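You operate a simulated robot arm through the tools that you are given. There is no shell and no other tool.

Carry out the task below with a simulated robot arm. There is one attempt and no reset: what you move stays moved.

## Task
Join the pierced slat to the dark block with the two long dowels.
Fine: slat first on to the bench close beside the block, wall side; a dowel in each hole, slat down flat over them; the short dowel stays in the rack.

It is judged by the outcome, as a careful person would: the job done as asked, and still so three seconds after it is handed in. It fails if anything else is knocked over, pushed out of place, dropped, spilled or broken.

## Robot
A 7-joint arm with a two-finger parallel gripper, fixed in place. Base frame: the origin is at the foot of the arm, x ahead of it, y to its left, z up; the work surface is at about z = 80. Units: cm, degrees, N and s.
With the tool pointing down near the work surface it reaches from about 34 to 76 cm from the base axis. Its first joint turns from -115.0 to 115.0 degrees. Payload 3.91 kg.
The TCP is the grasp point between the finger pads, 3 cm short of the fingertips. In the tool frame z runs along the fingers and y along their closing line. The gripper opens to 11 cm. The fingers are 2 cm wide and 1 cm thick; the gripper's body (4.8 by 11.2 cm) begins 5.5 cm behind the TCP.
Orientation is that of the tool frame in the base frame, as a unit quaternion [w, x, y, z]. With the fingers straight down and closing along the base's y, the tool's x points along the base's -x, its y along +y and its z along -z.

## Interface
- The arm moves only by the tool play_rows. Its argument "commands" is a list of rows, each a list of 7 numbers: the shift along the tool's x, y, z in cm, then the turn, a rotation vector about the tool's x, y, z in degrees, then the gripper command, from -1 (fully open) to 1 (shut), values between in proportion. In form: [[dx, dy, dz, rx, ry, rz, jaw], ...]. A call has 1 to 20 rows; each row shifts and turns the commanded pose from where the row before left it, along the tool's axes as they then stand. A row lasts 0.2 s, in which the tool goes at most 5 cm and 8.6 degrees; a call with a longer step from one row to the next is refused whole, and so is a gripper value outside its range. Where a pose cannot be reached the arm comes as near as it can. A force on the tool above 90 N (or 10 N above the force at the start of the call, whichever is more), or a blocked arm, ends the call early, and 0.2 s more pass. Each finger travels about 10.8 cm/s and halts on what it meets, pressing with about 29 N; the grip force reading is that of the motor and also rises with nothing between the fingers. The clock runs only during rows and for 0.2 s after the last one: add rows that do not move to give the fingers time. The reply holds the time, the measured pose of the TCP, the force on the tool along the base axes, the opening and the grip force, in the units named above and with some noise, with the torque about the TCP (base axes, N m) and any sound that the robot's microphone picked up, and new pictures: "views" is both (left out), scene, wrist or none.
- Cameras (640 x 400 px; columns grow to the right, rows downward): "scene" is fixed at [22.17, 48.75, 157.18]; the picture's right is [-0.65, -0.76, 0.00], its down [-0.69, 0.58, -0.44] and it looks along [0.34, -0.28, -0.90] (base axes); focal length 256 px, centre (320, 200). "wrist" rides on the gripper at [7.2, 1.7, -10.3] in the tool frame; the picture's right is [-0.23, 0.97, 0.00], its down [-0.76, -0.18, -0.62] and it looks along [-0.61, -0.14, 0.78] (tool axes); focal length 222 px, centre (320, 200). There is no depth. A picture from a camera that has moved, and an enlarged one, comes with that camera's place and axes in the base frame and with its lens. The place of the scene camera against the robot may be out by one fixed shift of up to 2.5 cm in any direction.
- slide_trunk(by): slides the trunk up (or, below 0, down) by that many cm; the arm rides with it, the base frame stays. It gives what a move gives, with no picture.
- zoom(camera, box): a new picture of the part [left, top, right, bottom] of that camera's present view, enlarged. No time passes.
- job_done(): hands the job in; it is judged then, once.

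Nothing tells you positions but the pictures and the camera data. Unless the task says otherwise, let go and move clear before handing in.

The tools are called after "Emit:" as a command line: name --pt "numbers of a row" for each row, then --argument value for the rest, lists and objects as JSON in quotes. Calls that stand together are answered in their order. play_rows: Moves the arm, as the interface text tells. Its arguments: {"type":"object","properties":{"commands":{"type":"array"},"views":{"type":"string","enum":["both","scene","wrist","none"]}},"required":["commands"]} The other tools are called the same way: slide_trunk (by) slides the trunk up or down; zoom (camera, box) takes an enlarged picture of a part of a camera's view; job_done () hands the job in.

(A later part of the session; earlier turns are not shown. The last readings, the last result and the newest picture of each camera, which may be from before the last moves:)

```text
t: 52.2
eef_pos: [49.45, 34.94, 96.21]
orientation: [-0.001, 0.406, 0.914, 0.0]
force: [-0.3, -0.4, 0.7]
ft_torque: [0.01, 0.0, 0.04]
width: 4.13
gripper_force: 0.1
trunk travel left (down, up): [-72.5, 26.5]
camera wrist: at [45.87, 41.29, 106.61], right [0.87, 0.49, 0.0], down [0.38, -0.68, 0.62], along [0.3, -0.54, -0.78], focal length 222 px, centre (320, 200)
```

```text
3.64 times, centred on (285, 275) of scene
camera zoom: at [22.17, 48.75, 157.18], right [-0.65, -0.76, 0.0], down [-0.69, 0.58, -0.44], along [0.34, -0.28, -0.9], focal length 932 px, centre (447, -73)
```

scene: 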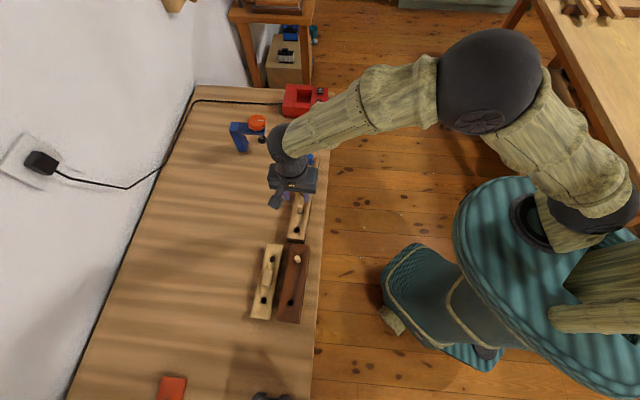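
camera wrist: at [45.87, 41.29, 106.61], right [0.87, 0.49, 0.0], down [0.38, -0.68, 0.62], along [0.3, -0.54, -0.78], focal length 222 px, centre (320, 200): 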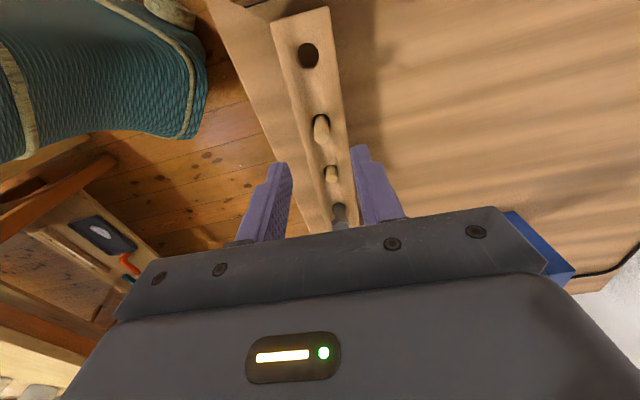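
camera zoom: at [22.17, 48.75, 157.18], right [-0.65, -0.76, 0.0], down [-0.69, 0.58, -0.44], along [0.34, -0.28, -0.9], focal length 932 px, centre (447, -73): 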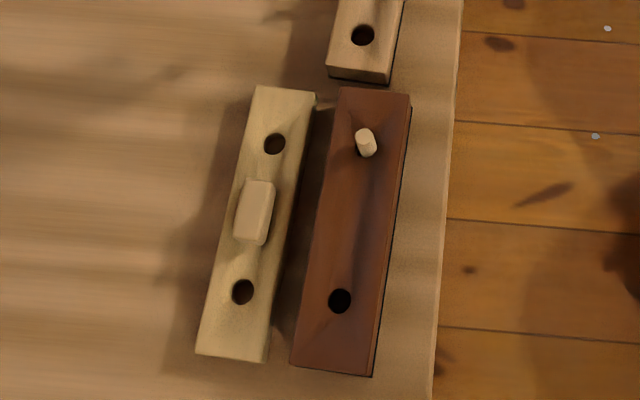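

The second long dowel is about 0.25 cm behind the TCP. I'll correct, lower around it, check once and then grip.

Emit:
play_rows --pt "-0.25 0.05 0 0 0 0 0.25" --pt "0 0 1.5 0 0 0 0.25" --pt "0 0 1.5 0 0 0 0.25" --pt "0 0 1.5 0 0 0 0.25" --pt "0 0 1.0 0 0 0 0.25" --pt "0 0 0 0 0 0 0.25" --pt "0 0 0 0 0 0 0.25"

Emit:
zoom --camera "wrist" --box '[220, 40, 420, 240]'

Emit:
zoom --camera "scene" --box '[260, 160, 330, 240]'

```text
t: 53.8
eef_pos: [49.53, 34.71, 90.63]
orientation: [0.001, 0.405, 0.914, -0.001]
force: [0.2, -0.5, -0.2]
ft_torque: [0.0, -0.01, -0.03]
width: 4.12
gripper_force: 0.1
trunk travel left (down, up): [-72.5, 26.5]
camera wrist: at [46.05, 41.12, 101.08], right [0.87, 0.49, 0.0], down [0.38, -0.68, 0.62], along [0.3, -0.54, -0.78], focal length 222 px, centre (320, 200)
```

scene: 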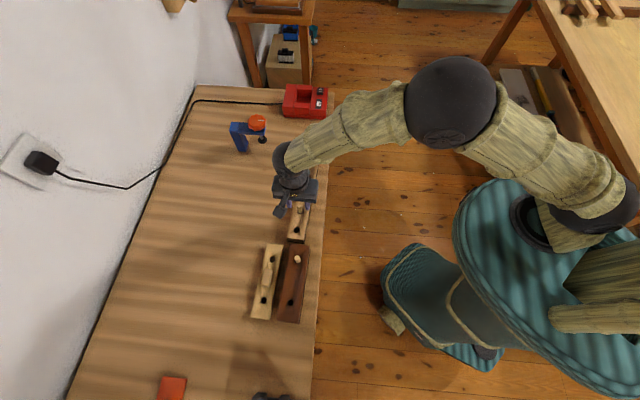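
wrist: 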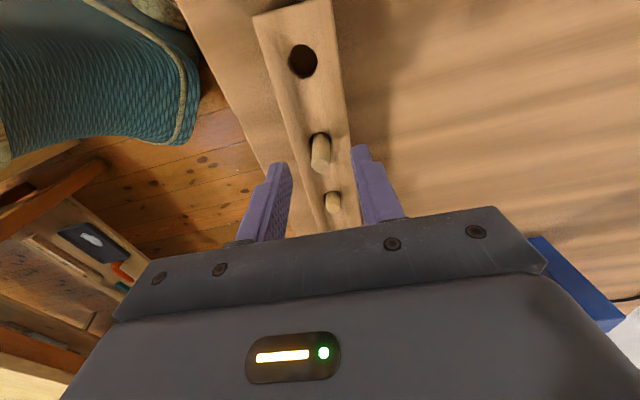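

```text
2.00 times, centred on (320, 140) of wrist
camera zoom: at [46.05, 41.12, 101.08], right [0.87, 0.49, 0.0], down [0.38, -0.68, 0.62], along [0.3, -0.54, -0.78], focal length 444 px, centre (320, 320)
```

zoom: 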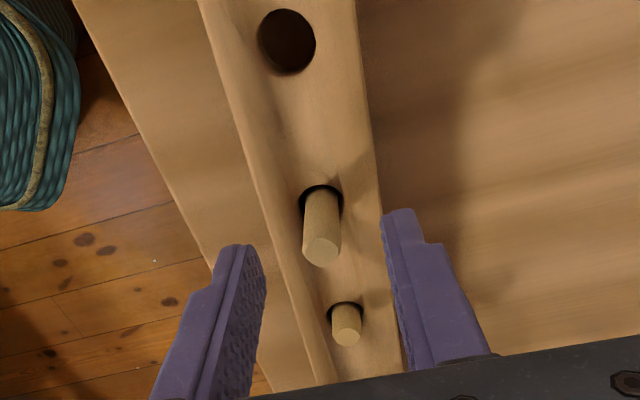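

```text
5.00 times, centred on (295, 200) of scene
camera zoom: at [22.17, 48.75, 157.18], right [-0.65, -0.76, 0.0], down [-0.69, 0.58, -0.44], along [0.34, -0.28, -0.9], focal length 1281 px, centre (445, 200)
```

zoom: 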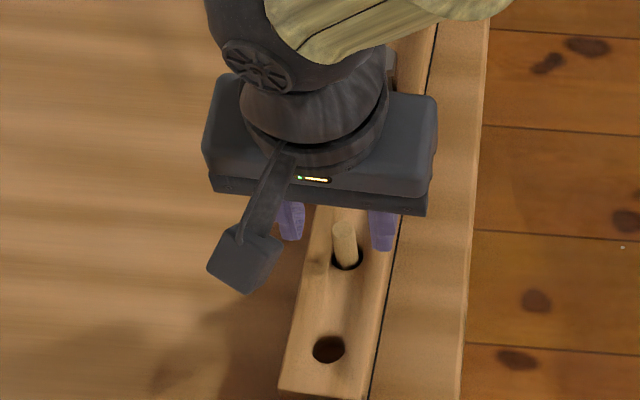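

It's nearly centred but still about 0.2 cm behind. I'll correct, descend the rest and close gently.

Emit:
play_rows --pt "-0.2 0.0 0.6 0 0 0 0.25" --pt "0 0 0.6 0 0 0 0.25" --pt "0 0 0.5 0 0 0 0.3" --pt "0 0 0.4 0 0 0 0.4" --pt "0 0 0 0 0 0 0.5" --pt "0 0 0 0 0 0 0.6" --pt "0 0 0 0 0 0 0.68" --pt "0 0 0 0 0 0 0.74" --pt "0 0 0 0 0 0 0.8" --pt "0 0 0 0 0 0 1" --pt "0 0 0 0 0 0 1" --pt "0 0 0 0 0 0 1"

Emit:
zoom --camera "wrist" --box '[240, 80, 400, 240]'

```text
t: 56.4
eef_pos: [49.63, 34.39, 88.64]
orientation: [0.0, 0.405, 0.914, 0.0]
force: [-0.7, -0.2, 0.2]
ft_torque: [-0.01, 0.03, 0.01]
width: 0.96
gripper_force: 28.9
trunk travel left (down, up): [-72.5, 26.5]
camera wrist: at [46.2, 40.94, 99.01], right [0.87, 0.49, 0.0], down [0.38, -0.68, 0.62], along [0.3, -0.54, -0.78], focal length 222 px, centre (320, 200)
```

scene: 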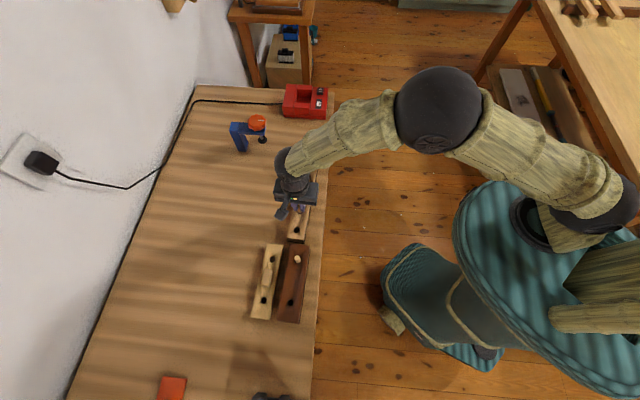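
wrist: 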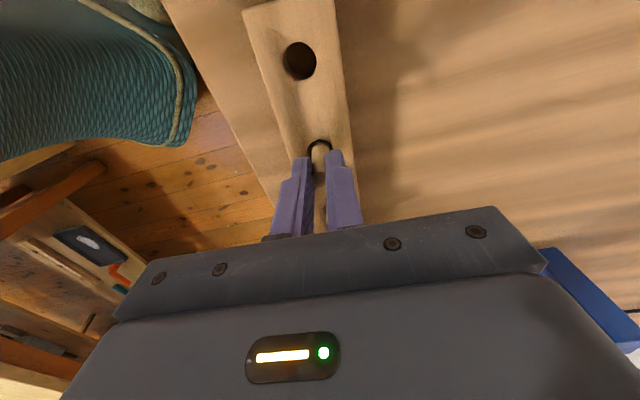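

```text
2.50 times, centred on (320, 160) of wrist
camera zoom: at [46.2, 40.94, 99.01], right [0.87, 0.49, 0.0], down [0.38, -0.68, 0.62], along [0.3, -0.54, -0.78], focal length 555 px, centre (320, 300)
```

zoom: 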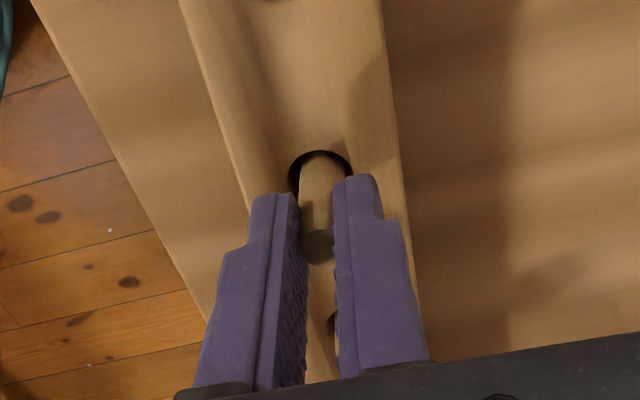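

It's gripped the same way as the first (0.96 cm). I'll lift it straight out.

Emit:
play_rows --pt "0 0 -0.5 0 0 0 1" --pt "0 0 -0.5 0 0 0 1" --pt "0 0 -1 0 0 0 1" --pt "0 0 -1 0 0 0 1" --pt "0 0 -1 0 0 0 1" --pt "0 0 -1 0 0 0 1" --pt "0 0 -1 0 0 0 1" --pt "0 0 -1 0 0 0 1" --pt "0 0 -1 0 0 0 1" --pt "0 0 -1 0 0 0 1" --pt "0 0 -1 0 0 0 1" --pt "0 0 0 0 0 0 1" --pt "0 0 0 0 0 0 1"

Emit:
zoom --camera "wrist" --box '[220, 20, 420, 240]'

```text
t: 59.2
eef_pos: [49.74, 34.6, 98.62]
orientation: [0.0, 0.406, 0.914, 0.0]
force: [-0.9, 0.3, -0.7]
ft_torque: [-0.04, 0.02, 0.0]
width: 0.95
gripper_force: 29.3
trunk travel left (down, up): [-72.5, 26.5]
camera wrist: at [46.2, 40.9, 109.06], right [0.87, 0.49, 0.0], down [0.38, -0.68, 0.62], along [0.3, -0.54, -0.78], focal length 222 px, centre (320, 200)
```

scene: 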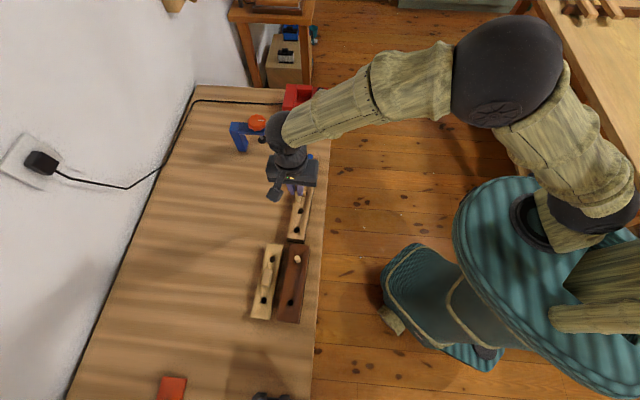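
wrist: 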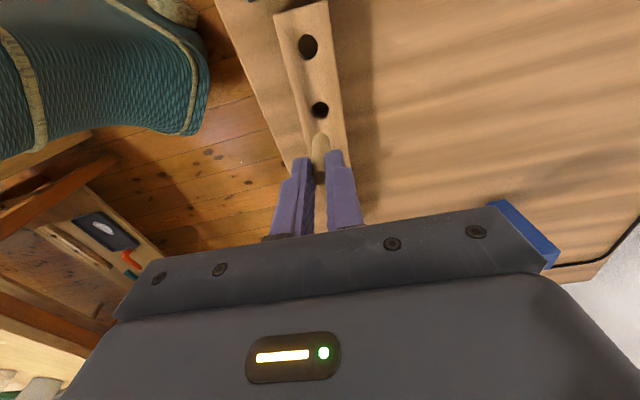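

```text
1.82 times, centred on (320, 130) of wrist
camera zoom: at [46.2, 40.9, 109.06], right [0.87, 0.49, 0.0], down [0.38, -0.68, 0.62], along [0.3, -0.54, -0.78], focal length 404 px, centre (320, 327)
```

zoom: 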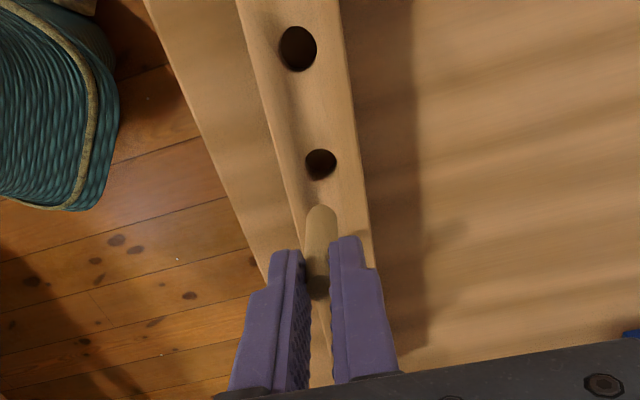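

The second dowel is out and the short one stays in the rack. I'll carry it over the standing dowel with clearance to above the far block hole.

Emit:
play_rows --pt "0 0 -1.0 0 0 0 1" --pt "2.6 -0.178 0 0 0 0 1" --pt "2.6 -0.178 0 0 0 0 1" --pt "2.6 -0.178 0 0 0 0 1" --pt "2.6 -0.178 0 0 0 0 1" --pt "2.6 -0.178 0 0 0 0 1" --pt "2.6 -0.178 0 0 0 0 1" --pt "2.6 -0.178 0 0 0 0 1" --pt "2.6 -0.178 0 0 0 0 1" --pt "2.6 -0.178 0 0 0 0 1" --pt "2.7 -0.178 0 0 0 0 1" --pt "0 0 1 0 0 0 1" --pt "0 0 1 0 0 0 1" --pt "0 0 0 0 0 0 1" --pt "0 0 0 0 0 0 1"

Emit:
zoom --camera "wrist" --box '[220, 20, 420, 240]'

Emit:
zoom --camera "scene" --box '[230, 220, 350, 330]'

```text
t: 62.4
eef_pos: [30.97, 52.52, 97.62]
orientation: [0.0, 0.405, 0.914, 0.0]
force: [-0.3, -1.7, 0.0]
ft_torque: [0.03, -0.04, 0.02]
width: 1.2
gripper_force: 29.3
trunk travel left (down, up): [-72.5, 26.5]
camera wrist: at [27.4, 59.04, 108.05], right [0.87, 0.49, 0.0], down [0.38, -0.68, 0.62], along [0.3, -0.54, -0.78], focal length 222 px, centre (320, 200)
```

scene: 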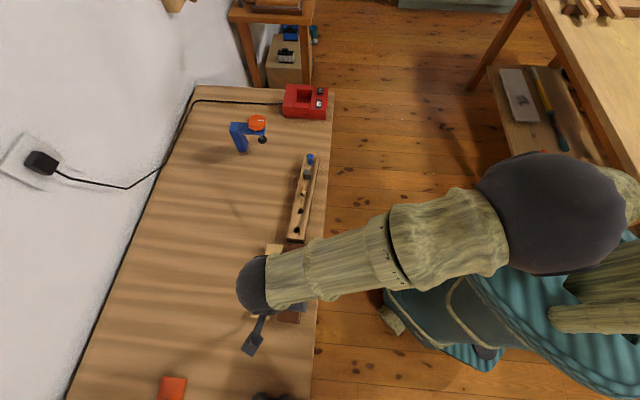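
wrist: 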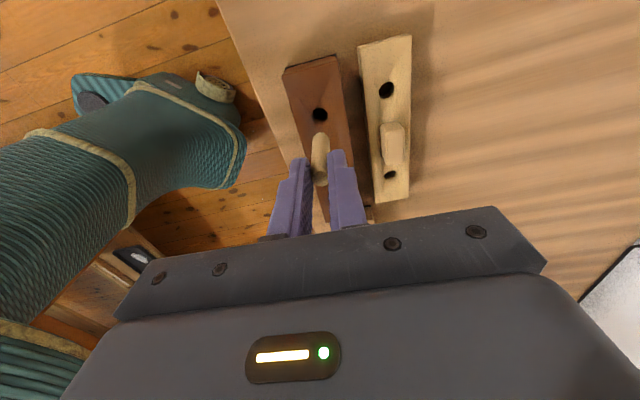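

```text
1.82 times, centred on (320, 130) of wrist
camera zoom: at [27.4, 59.04, 108.05], right [0.87, 0.49, 0.0], down [0.38, -0.68, 0.62], along [0.3, -0.54, -0.78], focal length 404 px, centre (320, 327)
```

zoom: 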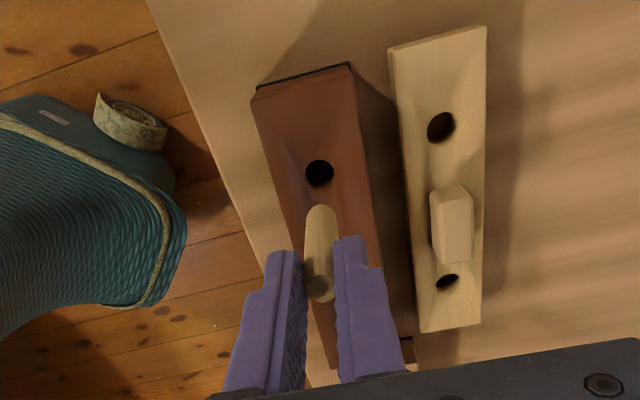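

```text
3.64 times, centred on (290, 275) of scene
camera zoom: at [22.17, 48.75, 157.18], right [-0.65, -0.76, 0.0], down [-0.69, 0.58, -0.44], along [0.34, -0.28, -0.9], focal length 932 px, centre (429, -73)
```

zoom: 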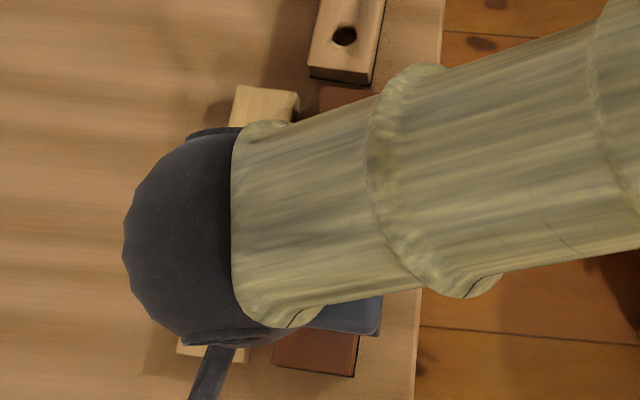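

The view matches the first insertion almost exactly. I'll apply a slight sideways trim and descend to just above the block.

Emit:
play_rows --pt "0 -0.06 1.5 0 0 0 1" --pt "0 0 1.5 0 0 0 1" --pt "0 0 1.5 0 0 0 1" --pt "0 0 1.0 0 0 0 1" --pt "0 0 0 0 0 0 1" --pt "0 0 0 0 0 0 1" --views "wrist"

Emit:
zoom --camera "wrist" --box '[280, 100, 360, 180]'

```text
t: 63.8
eef_pos: [30.76, 52.66, 92.04]
orientation: [0.0, 0.406, 0.914, 0.0]
force: [0.8, 0.0, -0.2]
ft_torque: [0.04, 0.02, -0.03]
width: 1.2
gripper_force: 28.8
trunk travel left (down, up): [-72.5, 26.5]
camera wrist: at [27.28, 59.03, 102.51], right [0.87, 0.49, 0.0], down [0.38, -0.68, 0.62], along [0.3, -0.55, -0.78], focal length 222 px, centre (320, 200)
```

wrist: 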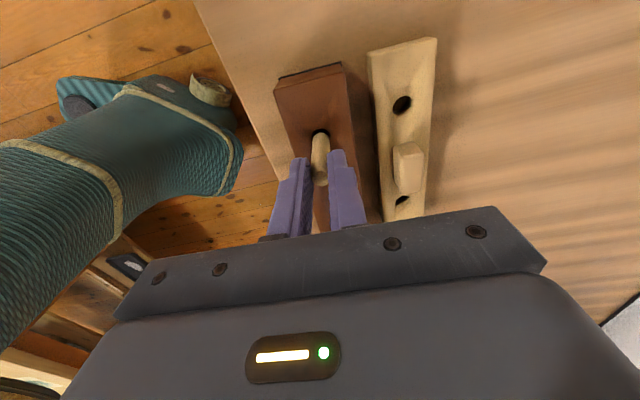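

```text
5.00 times, centred on (320, 140) of wrist
camera zoom: at [27.28, 59.03, 102.51], right [0.87, 0.49, 0.0], down [0.38, -0.68, 0.62], along [0.3, -0.55, -0.78], focal length 1111 px, centre (320, 500)
```

zoom: 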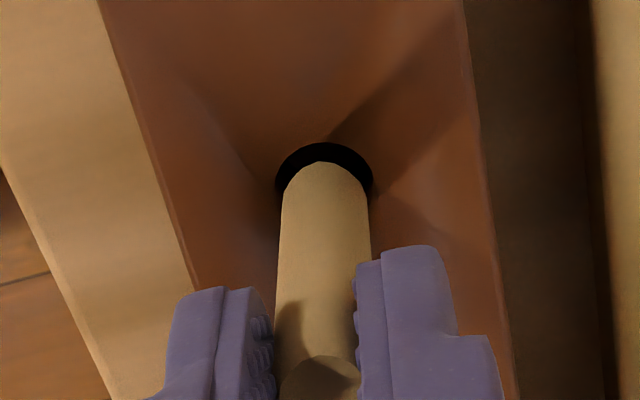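

It's close to concentric. I'll apply a tiny sideways trim and lower to the rim to compare with the first insertion.

Emit:
play_rows --pt "-0.02 -0.03 0.3 0 0 0 1" --pt "0 0 0.3 0 0 0 1" --pt "0 0 0 0 0 0 1" --views "none"

Emit:
zoom --camera "wrist" --box '[280, 100, 360, 180]'

```text
t: 64.6
eef_pos: [30.77, 52.63, 91.63]
orientation: [0.0, 0.404, 0.915, 0.0]
force: [0.1, 0.4, 0.1]
ft_torque: [0.01, -0.04, 0.02]
width: 1.24
gripper_force: 29.1
trunk travel left (down, up): [-72.5, 26.5]
```

```text
5.00 times, centred on (320, 140) of wrist
camera zoom: at [27.29, 59.02, 101.94], right [0.87, 0.49, 0.0], down [0.38, -0.68, 0.62], along [0.3, -0.54, -0.78], focal length 1111 px, centre (320, 500)
```

zoom: 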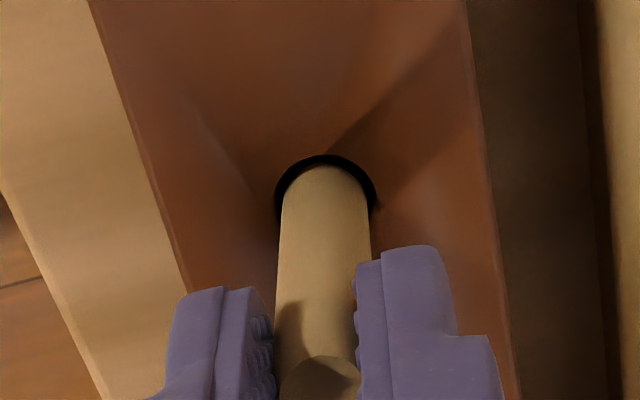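

It's well centred with small even gaps. I'll lower in small steps.

Emit:
play_rows --pt "0.03 0 0.15 0 0 0 1" --pt "0 0 0.15 0 0 0 1" --pt "0 0 0.15 0 0 0 1" --pt "0 0 0 0 0 0 1" --views "none"

Emit:
zoom --camera "wrist" --box '[280, 100, 360, 180]'

```text
t: 65.6
eef_pos: [30.84, 52.48, 91.11]
orientation: [0.0, 0.405, 0.914, 0.0]
force: [-0.2, -0.7, -0.4]
ft_torque: [0.02, 0.0, 0.01]
width: 1.22
gripper_force: 28.9
trunk travel left (down, up): [-72.5, 26.5]
```

```text
5.00 times, centred on (320, 140) of wrist
camera zoom: at [27.28, 59.02, 101.48], right [0.87, 0.49, 0.0], down [0.38, -0.68, 0.62], along [0.3, -0.54, -0.78], focal length 1111 px, centre (320, 500)
```

zoom: 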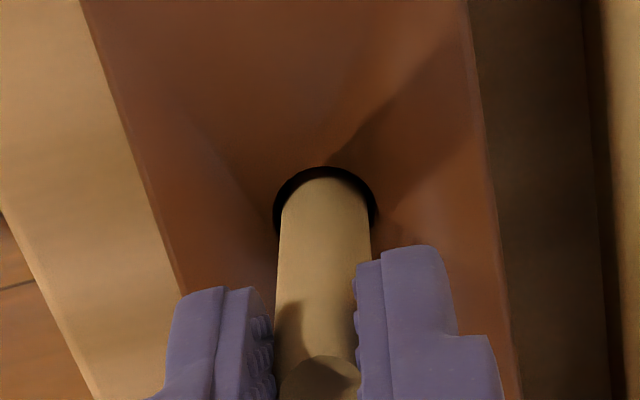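

Emit:
play_rows --pt "0.03 0 0.2 0 0 0 1" --pt "0 0 0.2 0 0 0 1" --pt "0 0 0.2 0 0 0 1" --pt "0 0 0 0 0 0 1" --views "none"

Emit:
zoom --camera "wrist" --box '[280, 100, 360, 180]'

```text
t: 66.6
eef_pos: [30.84, 52.52, 90.65]
orientation: [0.0, 0.405, 0.914, 0.001]
force: [-0.8, 0.3, 0.0]
ft_torque: [-0.04, -0.04, 0.02]
width: 1.21
gripper_force: 29.1
trunk travel left (down, up): [-72.5, 26.5]
```

```text
5.00 times, centred on (320, 140) of wrist
camera zoom: at [27.24, 59.05, 100.89], right [0.87, 0.49, 0.0], down [0.38, -0.68, 0.62], along [0.3, -0.54, -0.78], focal length 1111 px, centre (320, 500)
```

zoom: 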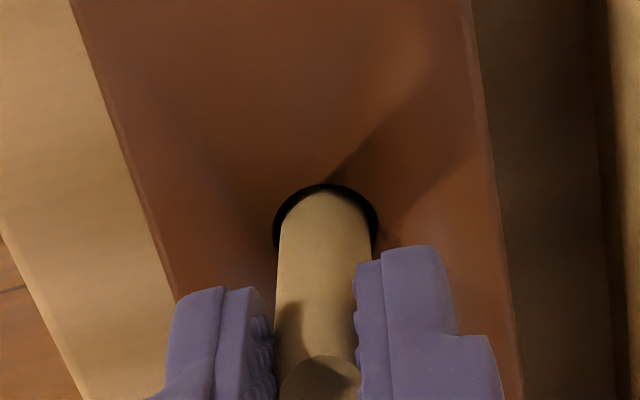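

It's in the hole with no resistance. I'll continue down toward the bottom, slowing near the depth of the first one.

Emit:
play_rows --pt "0 0 0.25 0 0 0 1" --pt "0 0 0.25 0 0 0 1" --pt "0 0 0.25 0 0 0 1" --pt "0 0 0.25 0 0 0 1" --pt "0 0 0 0 0 0 1" --views "none"

```text
t: 67.8
eef_pos: [30.71, 52.59, 89.53]
orientation: [0.0, 0.406, 0.914, 0.0]
force: [0.3, 0.5, -0.4]
ft_torque: [-0.01, 0.01, 0.05]
width: 1.22
gripper_force: 29.2
trunk travel left (down, up): [-72.5, 26.5]
```

Emit:
play_rows --pt "0 0 0.15 0 0 0 1" --pt "0 0 0.15 0 0 0 1" --pt "0 0 0 0 0 0 1" --views "none"

```text
t: 68.6
eef_pos: [30.85, 52.58, 89.38]
orientation: [0.0, 0.405, 0.914, 0.002]
force: [-0.4, -0.9, 15.0]
ft_torque: [-0.07, 0.0, -0.01]
width: 1.19
gripper_force: 28.9
trunk travel left (down, up): [-72.5, 26.5]
```

It has bottomed at the same depth as the first, with 15 N on it. I'll ease off and release gently.

Emit:
play_rows --pt "0 0 -0.1 0 0 0 1" --pt "0 0 0 0 0 0 0.76" --pt "0 0 0 0 0 0 0.73" --pt "0 0 0 0 0 0 0.68" --pt "0 0 0 0 0 0 0.6" --pt "0 0 0 0 0 0 0.5" --pt "0 0 0 0 0 0 0.4" --pt "0 0 0 0 0 0 0.4" --views "none"

Emit:
zoom --camera "wrist" --box '[260, 100, 380, 220]'

```text
t: 70.4
eef_pos: [30.75, 52.48, 89.21]
orientation: [0.0, 0.406, 0.914, 0.0]
force: [-0.4, -0.3, -0.9]
ft_torque: [0.01, -0.02, 0.02]
width: 3.31
gripper_force: 0.1
trunk travel left (down, up): [-72.5, 26.5]
```

```text
3.33 times, centred on (320, 160) of wrist
camera zoom: at [27.28, 59.03, 99.65], right [0.87, 0.49, 0.0], down [0.38, -0.68, 0.62], along [0.3, -0.54, -0.78], focal length 740 px, centre (320, 333)
```

zoom: 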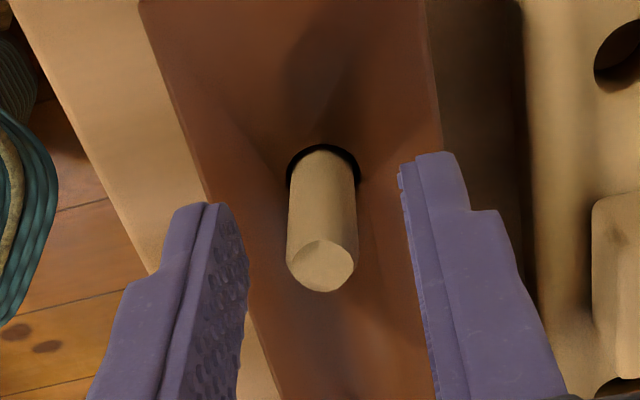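

The second dowel stands in its hole. I'll raise up and move over the slat to view everything from above.

Emit:
play_rows --pt "0 0 -0.5 0 0 0 0.3" --pt "0 0 -1 0 0 0 0.3" --pt "0 0 -1.5 0 0 0 0.3" --pt "0 0 -2.5 0 0 0 0.3" --pt "0 0 -3 0 0 0 0.3" --pt "0 0 -2.5 0 0 0 0.1" --pt "-1.85 2.4 0 0 0 0 0.1" --pt "-1.85 2.4 0 0 0 0 0.1" --pt "-1.84 2.4 0 0 0 0 0.1" --pt "0 0 0 0 0 0 0.1" --pt "0 0 0 0 0 0 0.1"

Emit:
zoom --camera "wrist" --box '[200, 0, 400, 200]'

Emit:
zoom --camera "scene" --box '[240, 230, 330, 330]'

```text
t: 72.8
eef_pos: [39.9, 53.44, 100.29]
orientation: [0.0, 0.405, 0.914, 0.001]
force: [1.0, 0.8, 0.9]
ft_torque: [0.03, 0.0, -0.03]
width: 4.95
gripper_force: 0.1
trunk travel left (down, up): [-72.5, 26.5]
camera wrist: at [36.33, 59.75, 110.64], right [0.87, 0.49, 0.0], down [0.38, -0.68, 0.62], along [0.3, -0.55, -0.78], focal length 222 px, centre (320, 200)
```

scene: 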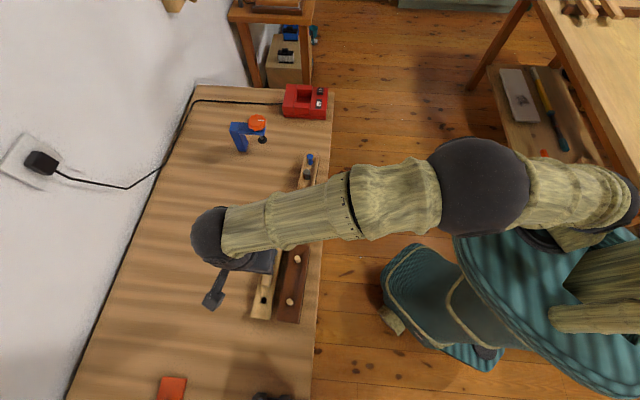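
wrist: 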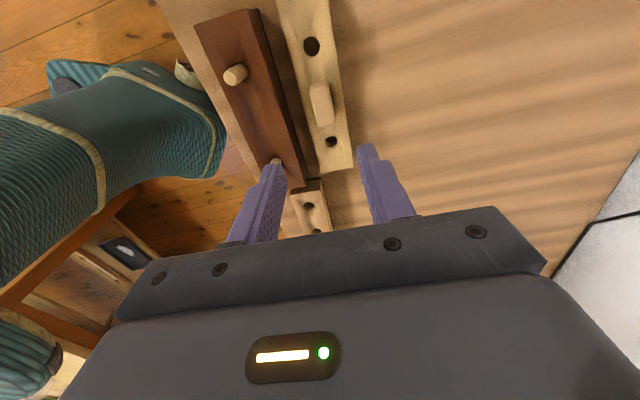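

```text
2.00 times, centred on (300, 100) of wrist
camera zoom: at [36.33, 59.75, 110.64], right [0.87, 0.49, 0.0], down [0.38, -0.68, 0.62], along [0.3, -0.55, -0.78], focal length 444 px, centre (360, 400)
```

zoom: 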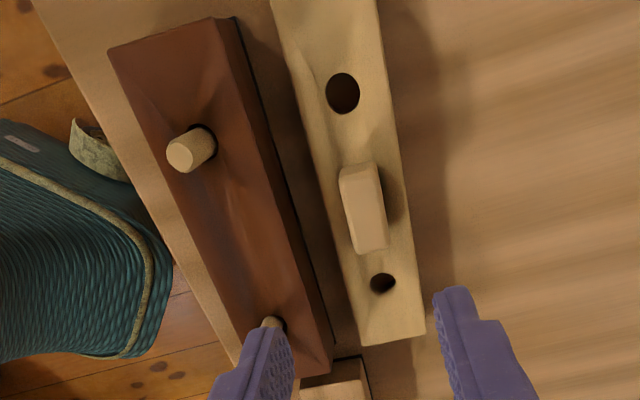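

```text
4.00 times, centred on (285, 280) of scene
camera zoom: at [22.17, 48.75, 157.18], right [-0.65, -0.76, 0.0], down [-0.69, 0.58, -0.44], along [0.34, -0.28, -0.9], focal length 1025 px, centre (460, -120)
```

zoom: 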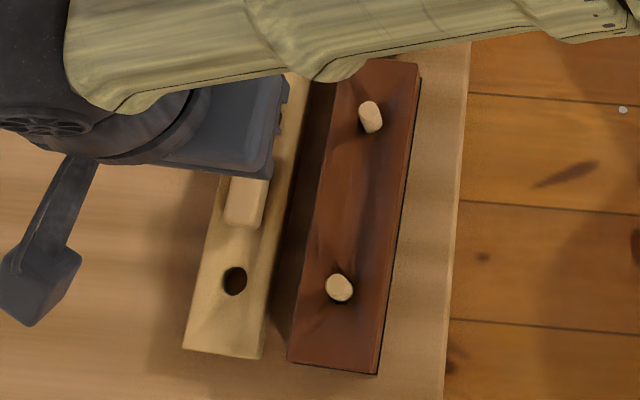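

Both dowels are standing in the block. The slat lies at an offset of about 7.6 cm. I'll zoom in to check whether the dowels lean before bringing the slat over.

Emit:
zoom --camera "scene" --box '[285, 240, 325, 270]'

Emit:
zoom --camera "scene" --box '[270, 285, 310, 315]'

Emit:
zoom --camera "wrist" --box '[210, 50, 290, 110]'

```text
13.33 times, centred on (305, 255) of scene
camera zoom: at [22.17, 48.75, 157.18], right [-0.65, -0.76, 0.0], down [-0.69, 0.58, -0.44], along [0.34, -0.28, -0.9], focal length 3417 px, centre (520, -533)
```

zoom: 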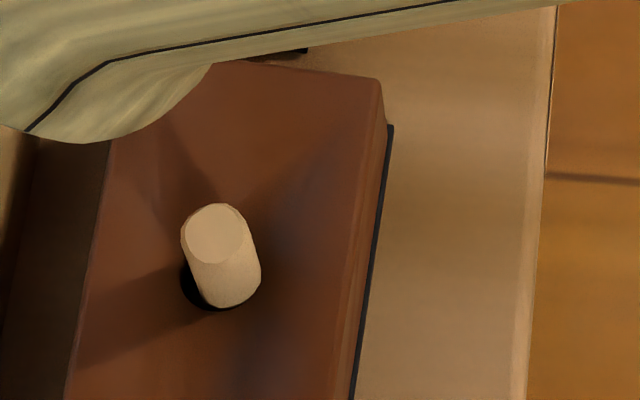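

```text
13.33 times, centred on (290, 300) of scene
camera zoom: at [22.17, 48.75, 157.18], right [-0.65, -0.76, 0.0], down [-0.69, 0.58, -0.44], along [0.34, -0.28, -0.9], focal length 3417 px, centre (720, -1133)
```

zoom: 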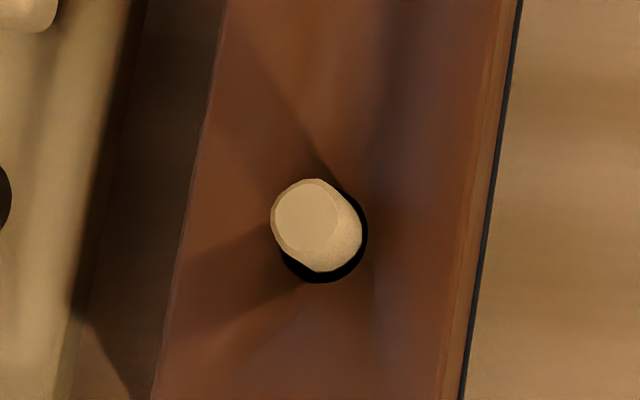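

```text
6.67 times, centred on (250, 80) of wrist
camera zoom: at [36.33, 59.75, 110.64], right [0.87, 0.49, 0.0], down [0.38, -0.68, 0.62], along [0.3, -0.55, -0.78], focal length 1481 px, centre (787, 1000)
```

zoom: 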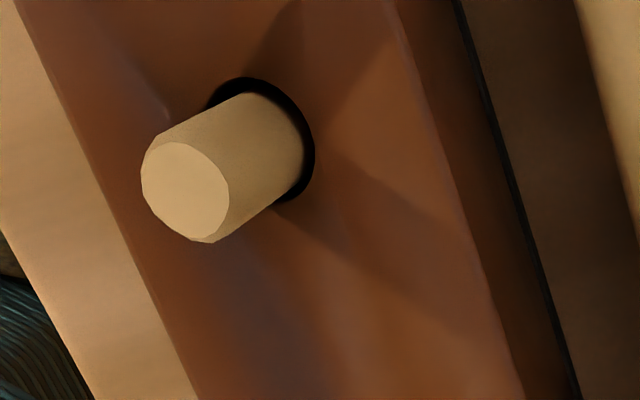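

The dowels lean slightly within their clearance but have chamfered tops, and that should be manageable. I'll centre over the slat handle and descend with a moderate opening.

Emit:
play_rows --pt "0.1 0.35 0 0 0 0 0.1" --pt "0 0 3 0 0 0 0.1" --pt "0 0 3 0 0 0 0.1" --pt "0 0 3 0 0 0 0.1" --pt "0 0 2.5 0 0 0 0.25" --pt "0 0 0 0 0 0 0.3" --pt "0 0 0 0 0 0 0.3"

Emit:
zoom --camera "wrist" --box '[200, 20, 420, 230]'

```text
t: 74.4
eef_pos: [40.01, 53.66, 88.8]
orientation: [0.001, 0.405, 0.914, 0.0]
force: [-0.1, 0.7, -0.5]
ft_torque: [0.0, -0.01, -0.01]
width: 3.85
gripper_force: 0.1
trunk travel left (down, up): [-72.5, 26.5]
camera wrist: at [36.46, 60.1, 99.17], right [0.87, 0.49, 0.0], down [0.38, -0.68, 0.62], along [0.3, -0.54, -0.78], focal length 222 px, centre (320, 200)
```

scene: 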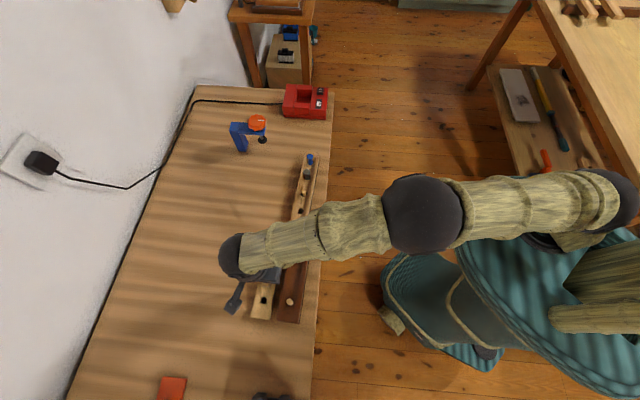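
wrist: 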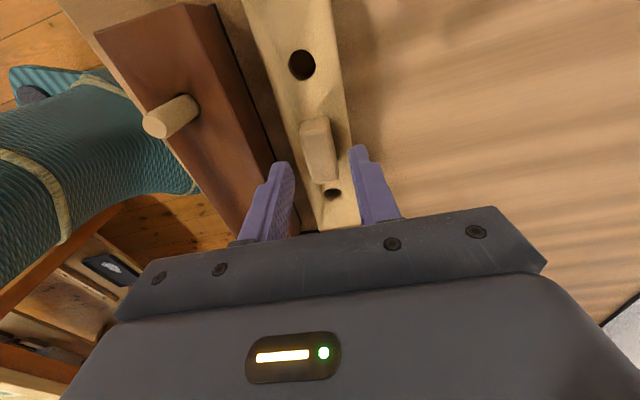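

```text
1.90 times, centred on (310, 125) of wrist
camera zoom: at [36.46, 60.1, 99.17], right [0.87, 0.49, 0.0], down [0.38, -0.68, 0.62], along [0.3, -0.54, -0.78], focal length 423 px, centre (339, 343)
```

zoom: 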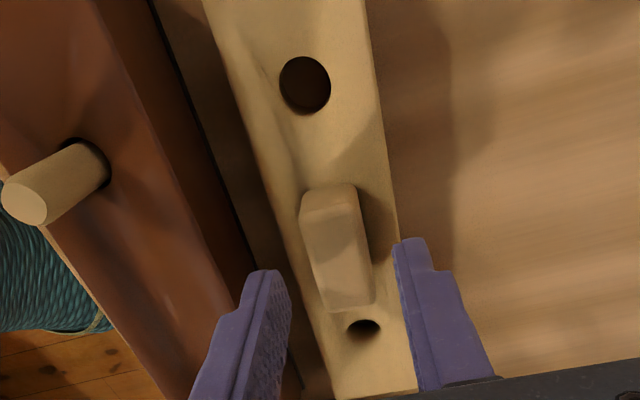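

The handle is centred. I'll descend to the earlier grip height and close on the handle.

Emit:
play_rows --pt "0 0 1 0 0 0 0.3" --pt "0 0 1 0 0 0 0.3" --pt "0 0 0.7 0 0 0 0.35" --pt "0 0 0.6 0 0 0 0.35" --pt "0 0 0 0 0 0 0.35" --pt "0 0 0 0 0 0 0.35" --views "none"

```text
t: 75.8
eef_pos: [40.11, 53.57, 85.54]
orientation: [0.0, 0.405, 0.914, 0.0]
force: [0.9, 0.2, 0.2]
ft_torque: [0.02, 0.03, -0.01]
width: 3.59
gripper_force: 0.1
trunk travel left (down, up): [-72.5, 26.5]
```

Emit:
play_rows --pt "0 0 0 0 0 0 0.45" --pt "0 0 0 0 0 0 0.52" --pt "0 0 0 0 0 0 0.58" --pt "0 0 0 0 0 0 0.64" --pt "0 0 0 0 0 0 1" --pt "0 0 0 0 0 0 1" --pt "0 0 0 0 0 0 1"

Emit:
zoom --camera "wrist" --box '[200, 20, 420, 230]'

```text
t: 77.4
eef_pos: [39.97, 53.61, 85.47]
orientation: [0.0, 0.405, 0.914, 0.0]
force: [-0.7, 0.2, 1.1]
ft_torque: [0.0, -0.01, -0.04]
width: 2.17
gripper_force: 28.8
trunk travel left (down, up): [-72.5, 26.5]
camera wrist: at [36.51, 60.07, 95.89], right [0.87, 0.49, 0.0], down [0.38, -0.68, 0.62], along [0.3, -0.54, -0.78], focal length 222 px, centre (320, 200)
```

scene: 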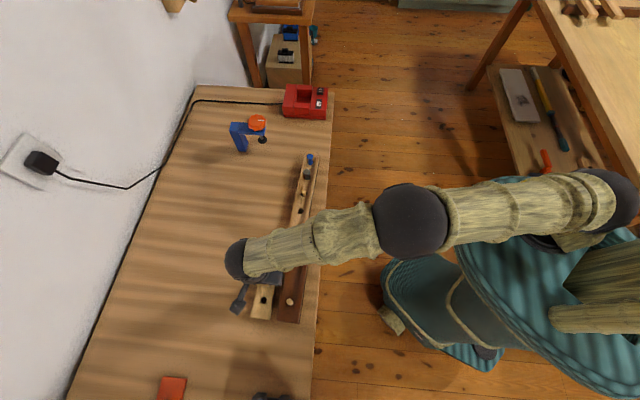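
wrist: 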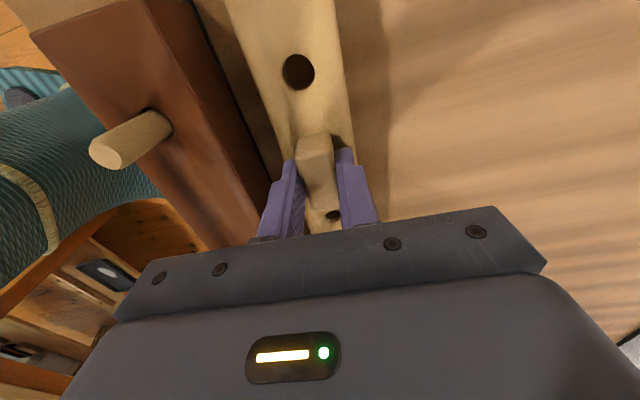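

```text
1.90 times, centred on (310, 125) of wrist
camera zoom: at [36.51, 60.07, 95.89], right [0.87, 0.49, 0.0], down [0.38, -0.68, 0.62], along [0.3, -0.54, -0.78], focal length 423 px, centre (339, 343)
```

zoom: 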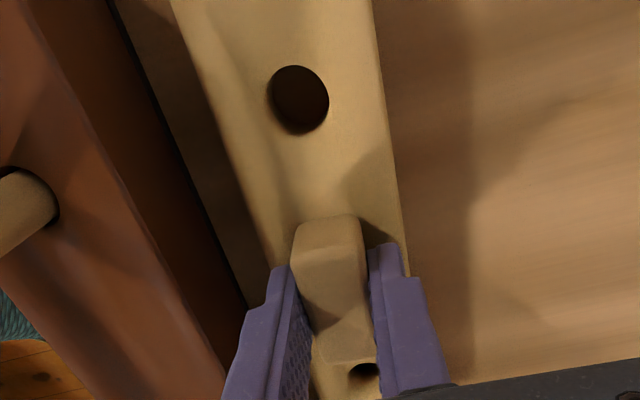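

The slat is gripped at 2.17 cm. I'll lift it high enough to clear the dowel tops by a few cm.

Emit:
play_rows --pt "0 0 -0.5 0 0 0 1" --pt "0 0 -0.5 0 0 0 1" --pt "0 0 -1 0 0 0 1" --pt "0 0 -1.5 0 0 0 1" --pt "0 0 -1.5 0 0 0 1" --pt "0 0 -1.5 0 0 0 1" --pt "0 0 -1.5 0 0 0 1" --pt "0 0 -1.5 0 0 0 1" --pt "0 0 -1.5 0 0 0 1" --pt "0 0 -1.0 0 0 0 1" --pt "0 0 0 0 0 0 1" --pt "0 0 0 0 0 0 1"

Emit:
zoom --camera "wrist" --box '[200, 20, 420, 230]'

Emit:
zoom --camera "scene" --box '[220, 230, 330, 330]'

```text
t: 80.0
eef_pos: [40.09, 53.7, 97.51]
orientation: [0.0, 0.406, 0.914, -0.001]
force: [0.1, 0.5, -1.5]
ft_torque: [-0.02, -0.02, -0.01]
width: 2.16
gripper_force: 29.1
trunk travel left (down, up): [-72.5, 26.5]
camera wrist: at [36.54, 60.12, 107.91], right [0.87, 0.49, 0.0], down [0.38, -0.68, 0.62], along [0.3, -0.54, -0.78], focal length 222 px, centre (320, 200)
```

scene: 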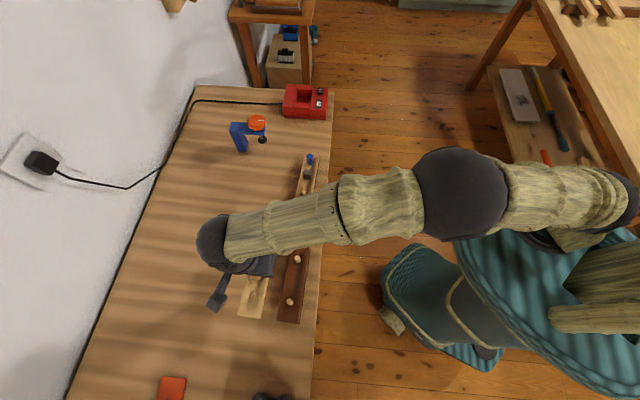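
wrist: 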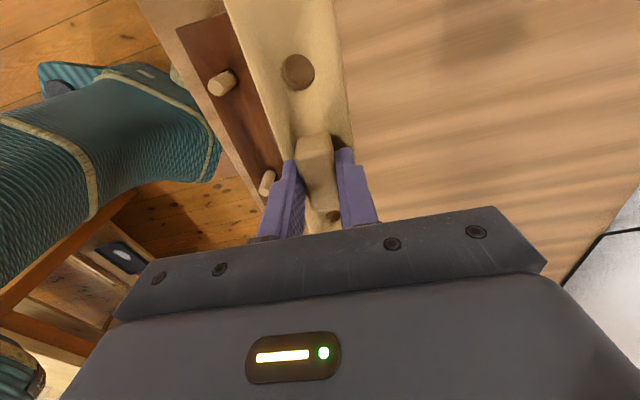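

```text
1.90 times, centred on (310, 125) of wrist
camera zoom: at [36.54, 60.12, 107.91], right [0.87, 0.49, 0.0], down [0.38, -0.68, 0.62], along [0.3, -0.54, -0.78], focal length 423 px, centre (339, 343)
```

zoom: 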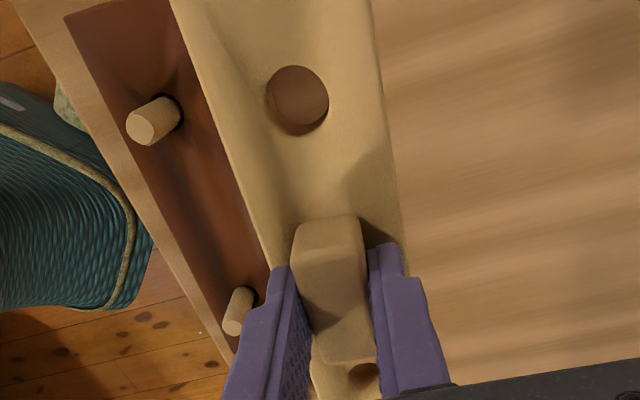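

```text
4.00 times, centred on (275, 280) of scene
camera zoom: at [22.17, 48.75, 157.18], right [-0.65, -0.76, 0.0], down [-0.69, 0.58, -0.44], along [0.34, -0.28, -0.9], focal length 1025 px, centre (500, -120)
```

zoom: 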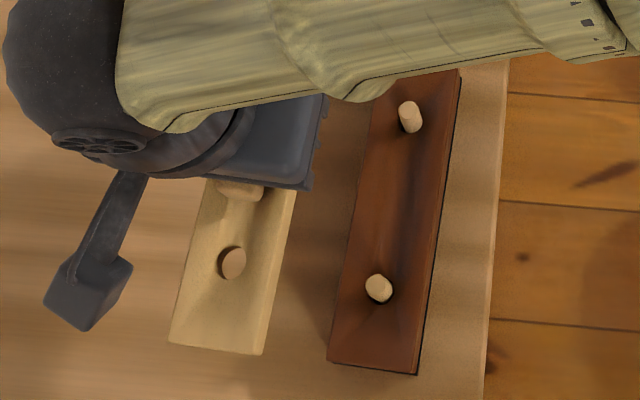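

The slat hangs level and both dowels are visible. I'll move it sideways 7.5 cm to above the dowels, staying clear of their tops, and view the dowel through the slat's hole.

Emit:
play_rows --pt "0 -1.5 0 0 0 0 1" --pt "0 -1.5 0 0 0 0 1" --pt "0 -1.5 0 0 0 0 1" --pt "0 -1.5 0 0 0 0 1" --pt "0 -1.53 0 0 0 0 1" --pt "0 0 0 0 0 0 1" --pt "0 0 0 0 0 0 1"

Emit:
zoom --camera "wrist" --box '[200, 20, 420, 230]'

Emit:
zoom --camera "scene" --box '[220, 230, 330, 330]'

```text
t: 81.6
eef_pos: [34.42, 48.64, 97.47]
orientation: [0.0, 0.405, 0.914, 0.0]
force: [0.8, 0.5, -1.1]
ft_torque: [0.01, -0.03, 0.0]
width: 2.14
gripper_force: 29.2
trunk travel left (down, up): [-72.5, 26.5]
camera wrist: at [30.95, 55.06, 107.89], right [0.87, 0.49, 0.0], down [0.38, -0.68, 0.62], along [0.3, -0.54, -0.78], focal length 222 px, centre (320, 200)
```

scene: 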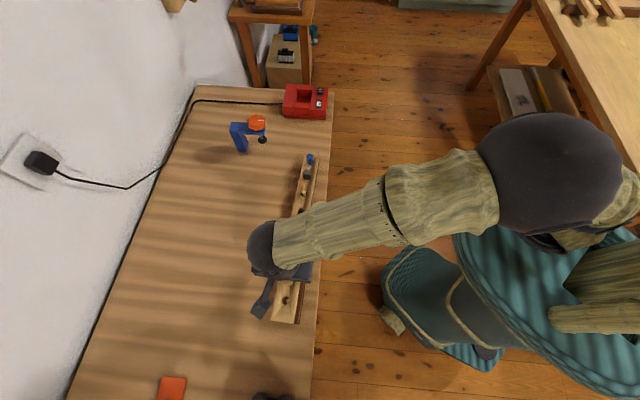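
wrist: 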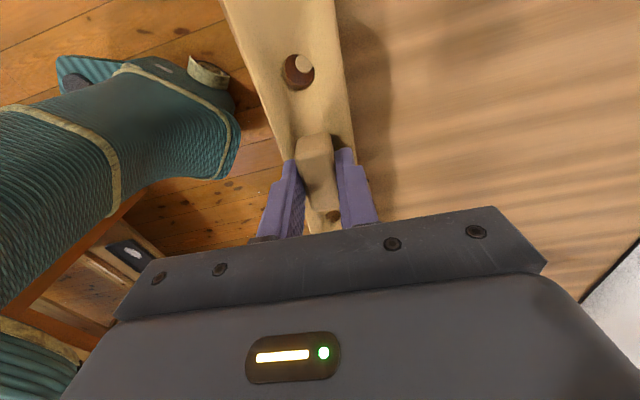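

```text
1.90 times, centred on (310, 125) of wrist
camera zoom: at [30.95, 55.06, 107.89], right [0.87, 0.49, 0.0], down [0.38, -0.68, 0.62], along [0.3, -0.54, -0.78], focal length 423 px, centre (339, 343)
```

zoom: 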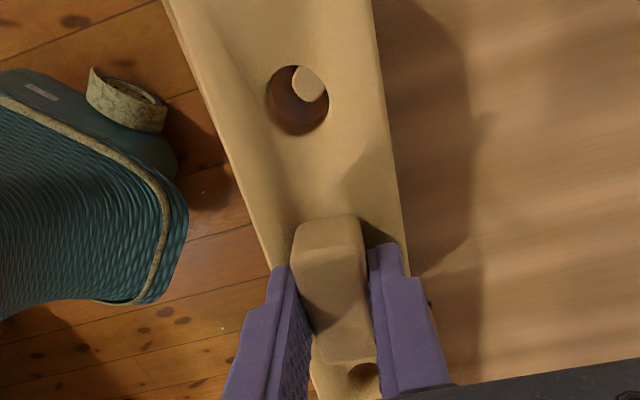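

```text
4.00 times, centred on (275, 280) of scene
camera zoom: at [22.17, 48.75, 157.18], right [-0.65, -0.76, 0.0], down [-0.69, 0.58, -0.44], along [0.34, -0.28, -0.9], focal length 1025 px, centre (500, -120)
```

zoom: 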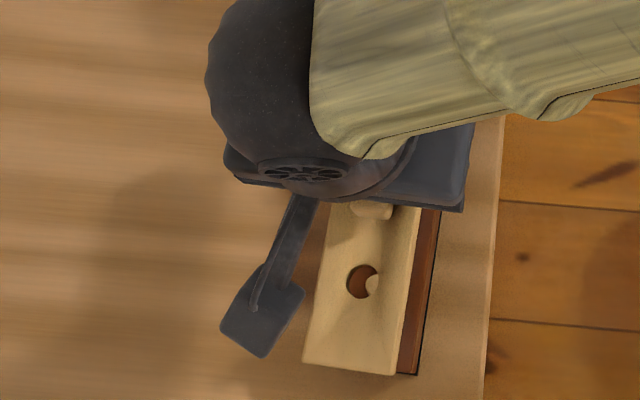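

Dowel A's top can be seen through the hole, offset a few mm. I'll enlarge both views to measure that offset.

Emit:
zoom --camera "wrist" --box '[270, 40, 330, 100]'

Emit:
zoom --camera "scene" --box '[270, 285, 310, 315]'

Emit:
zoom --camera "wrist" --box '[300, 190, 360, 240]'

```text
6.67 times, centred on (300, 70) of wrist
camera zoom: at [30.95, 55.06, 107.89], right [0.87, 0.49, 0.0], down [0.38, -0.68, 0.62], along [0.3, -0.54, -0.78], focal length 1481 px, centre (453, 1067)
```

zoom: 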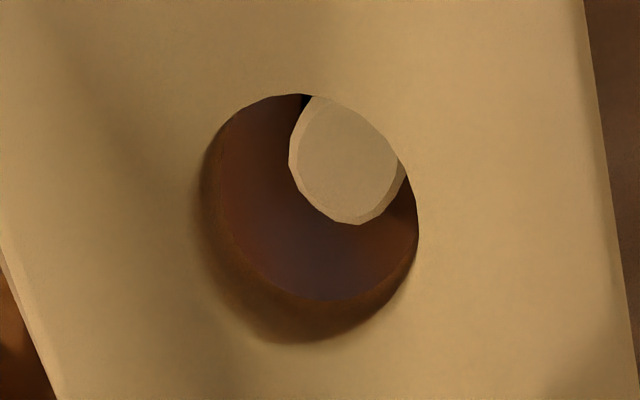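

```text
13.33 times, centred on (290, 300) of scene
camera zoom: at [22.17, 48.75, 157.18], right [-0.65, -0.76, 0.0], down [-0.69, 0.58, -0.44], along [0.34, -0.28, -0.9], focal length 3417 px, centre (720, -1133)
```

zoom: 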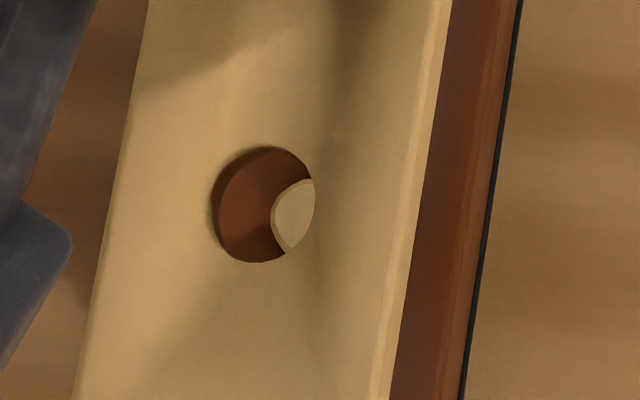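

```text
8.00 times, centred on (330, 215) of wrist
camera zoom: at [30.95, 55.06, 107.89], right [0.87, 0.49, 0.0], down [0.38, -0.68, 0.62], along [0.3, -0.54, -0.78], focal length 1777 px, centre (240, 80)
```

zoom: 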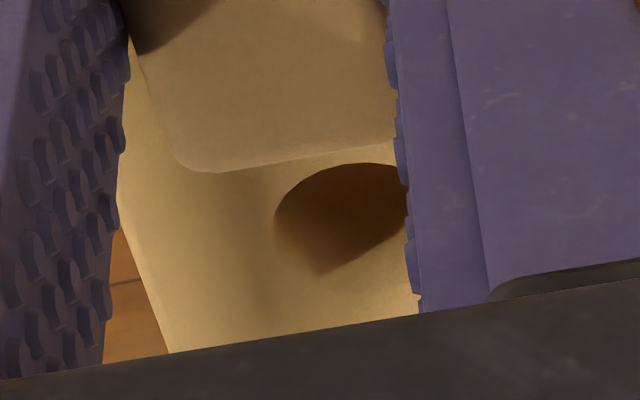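

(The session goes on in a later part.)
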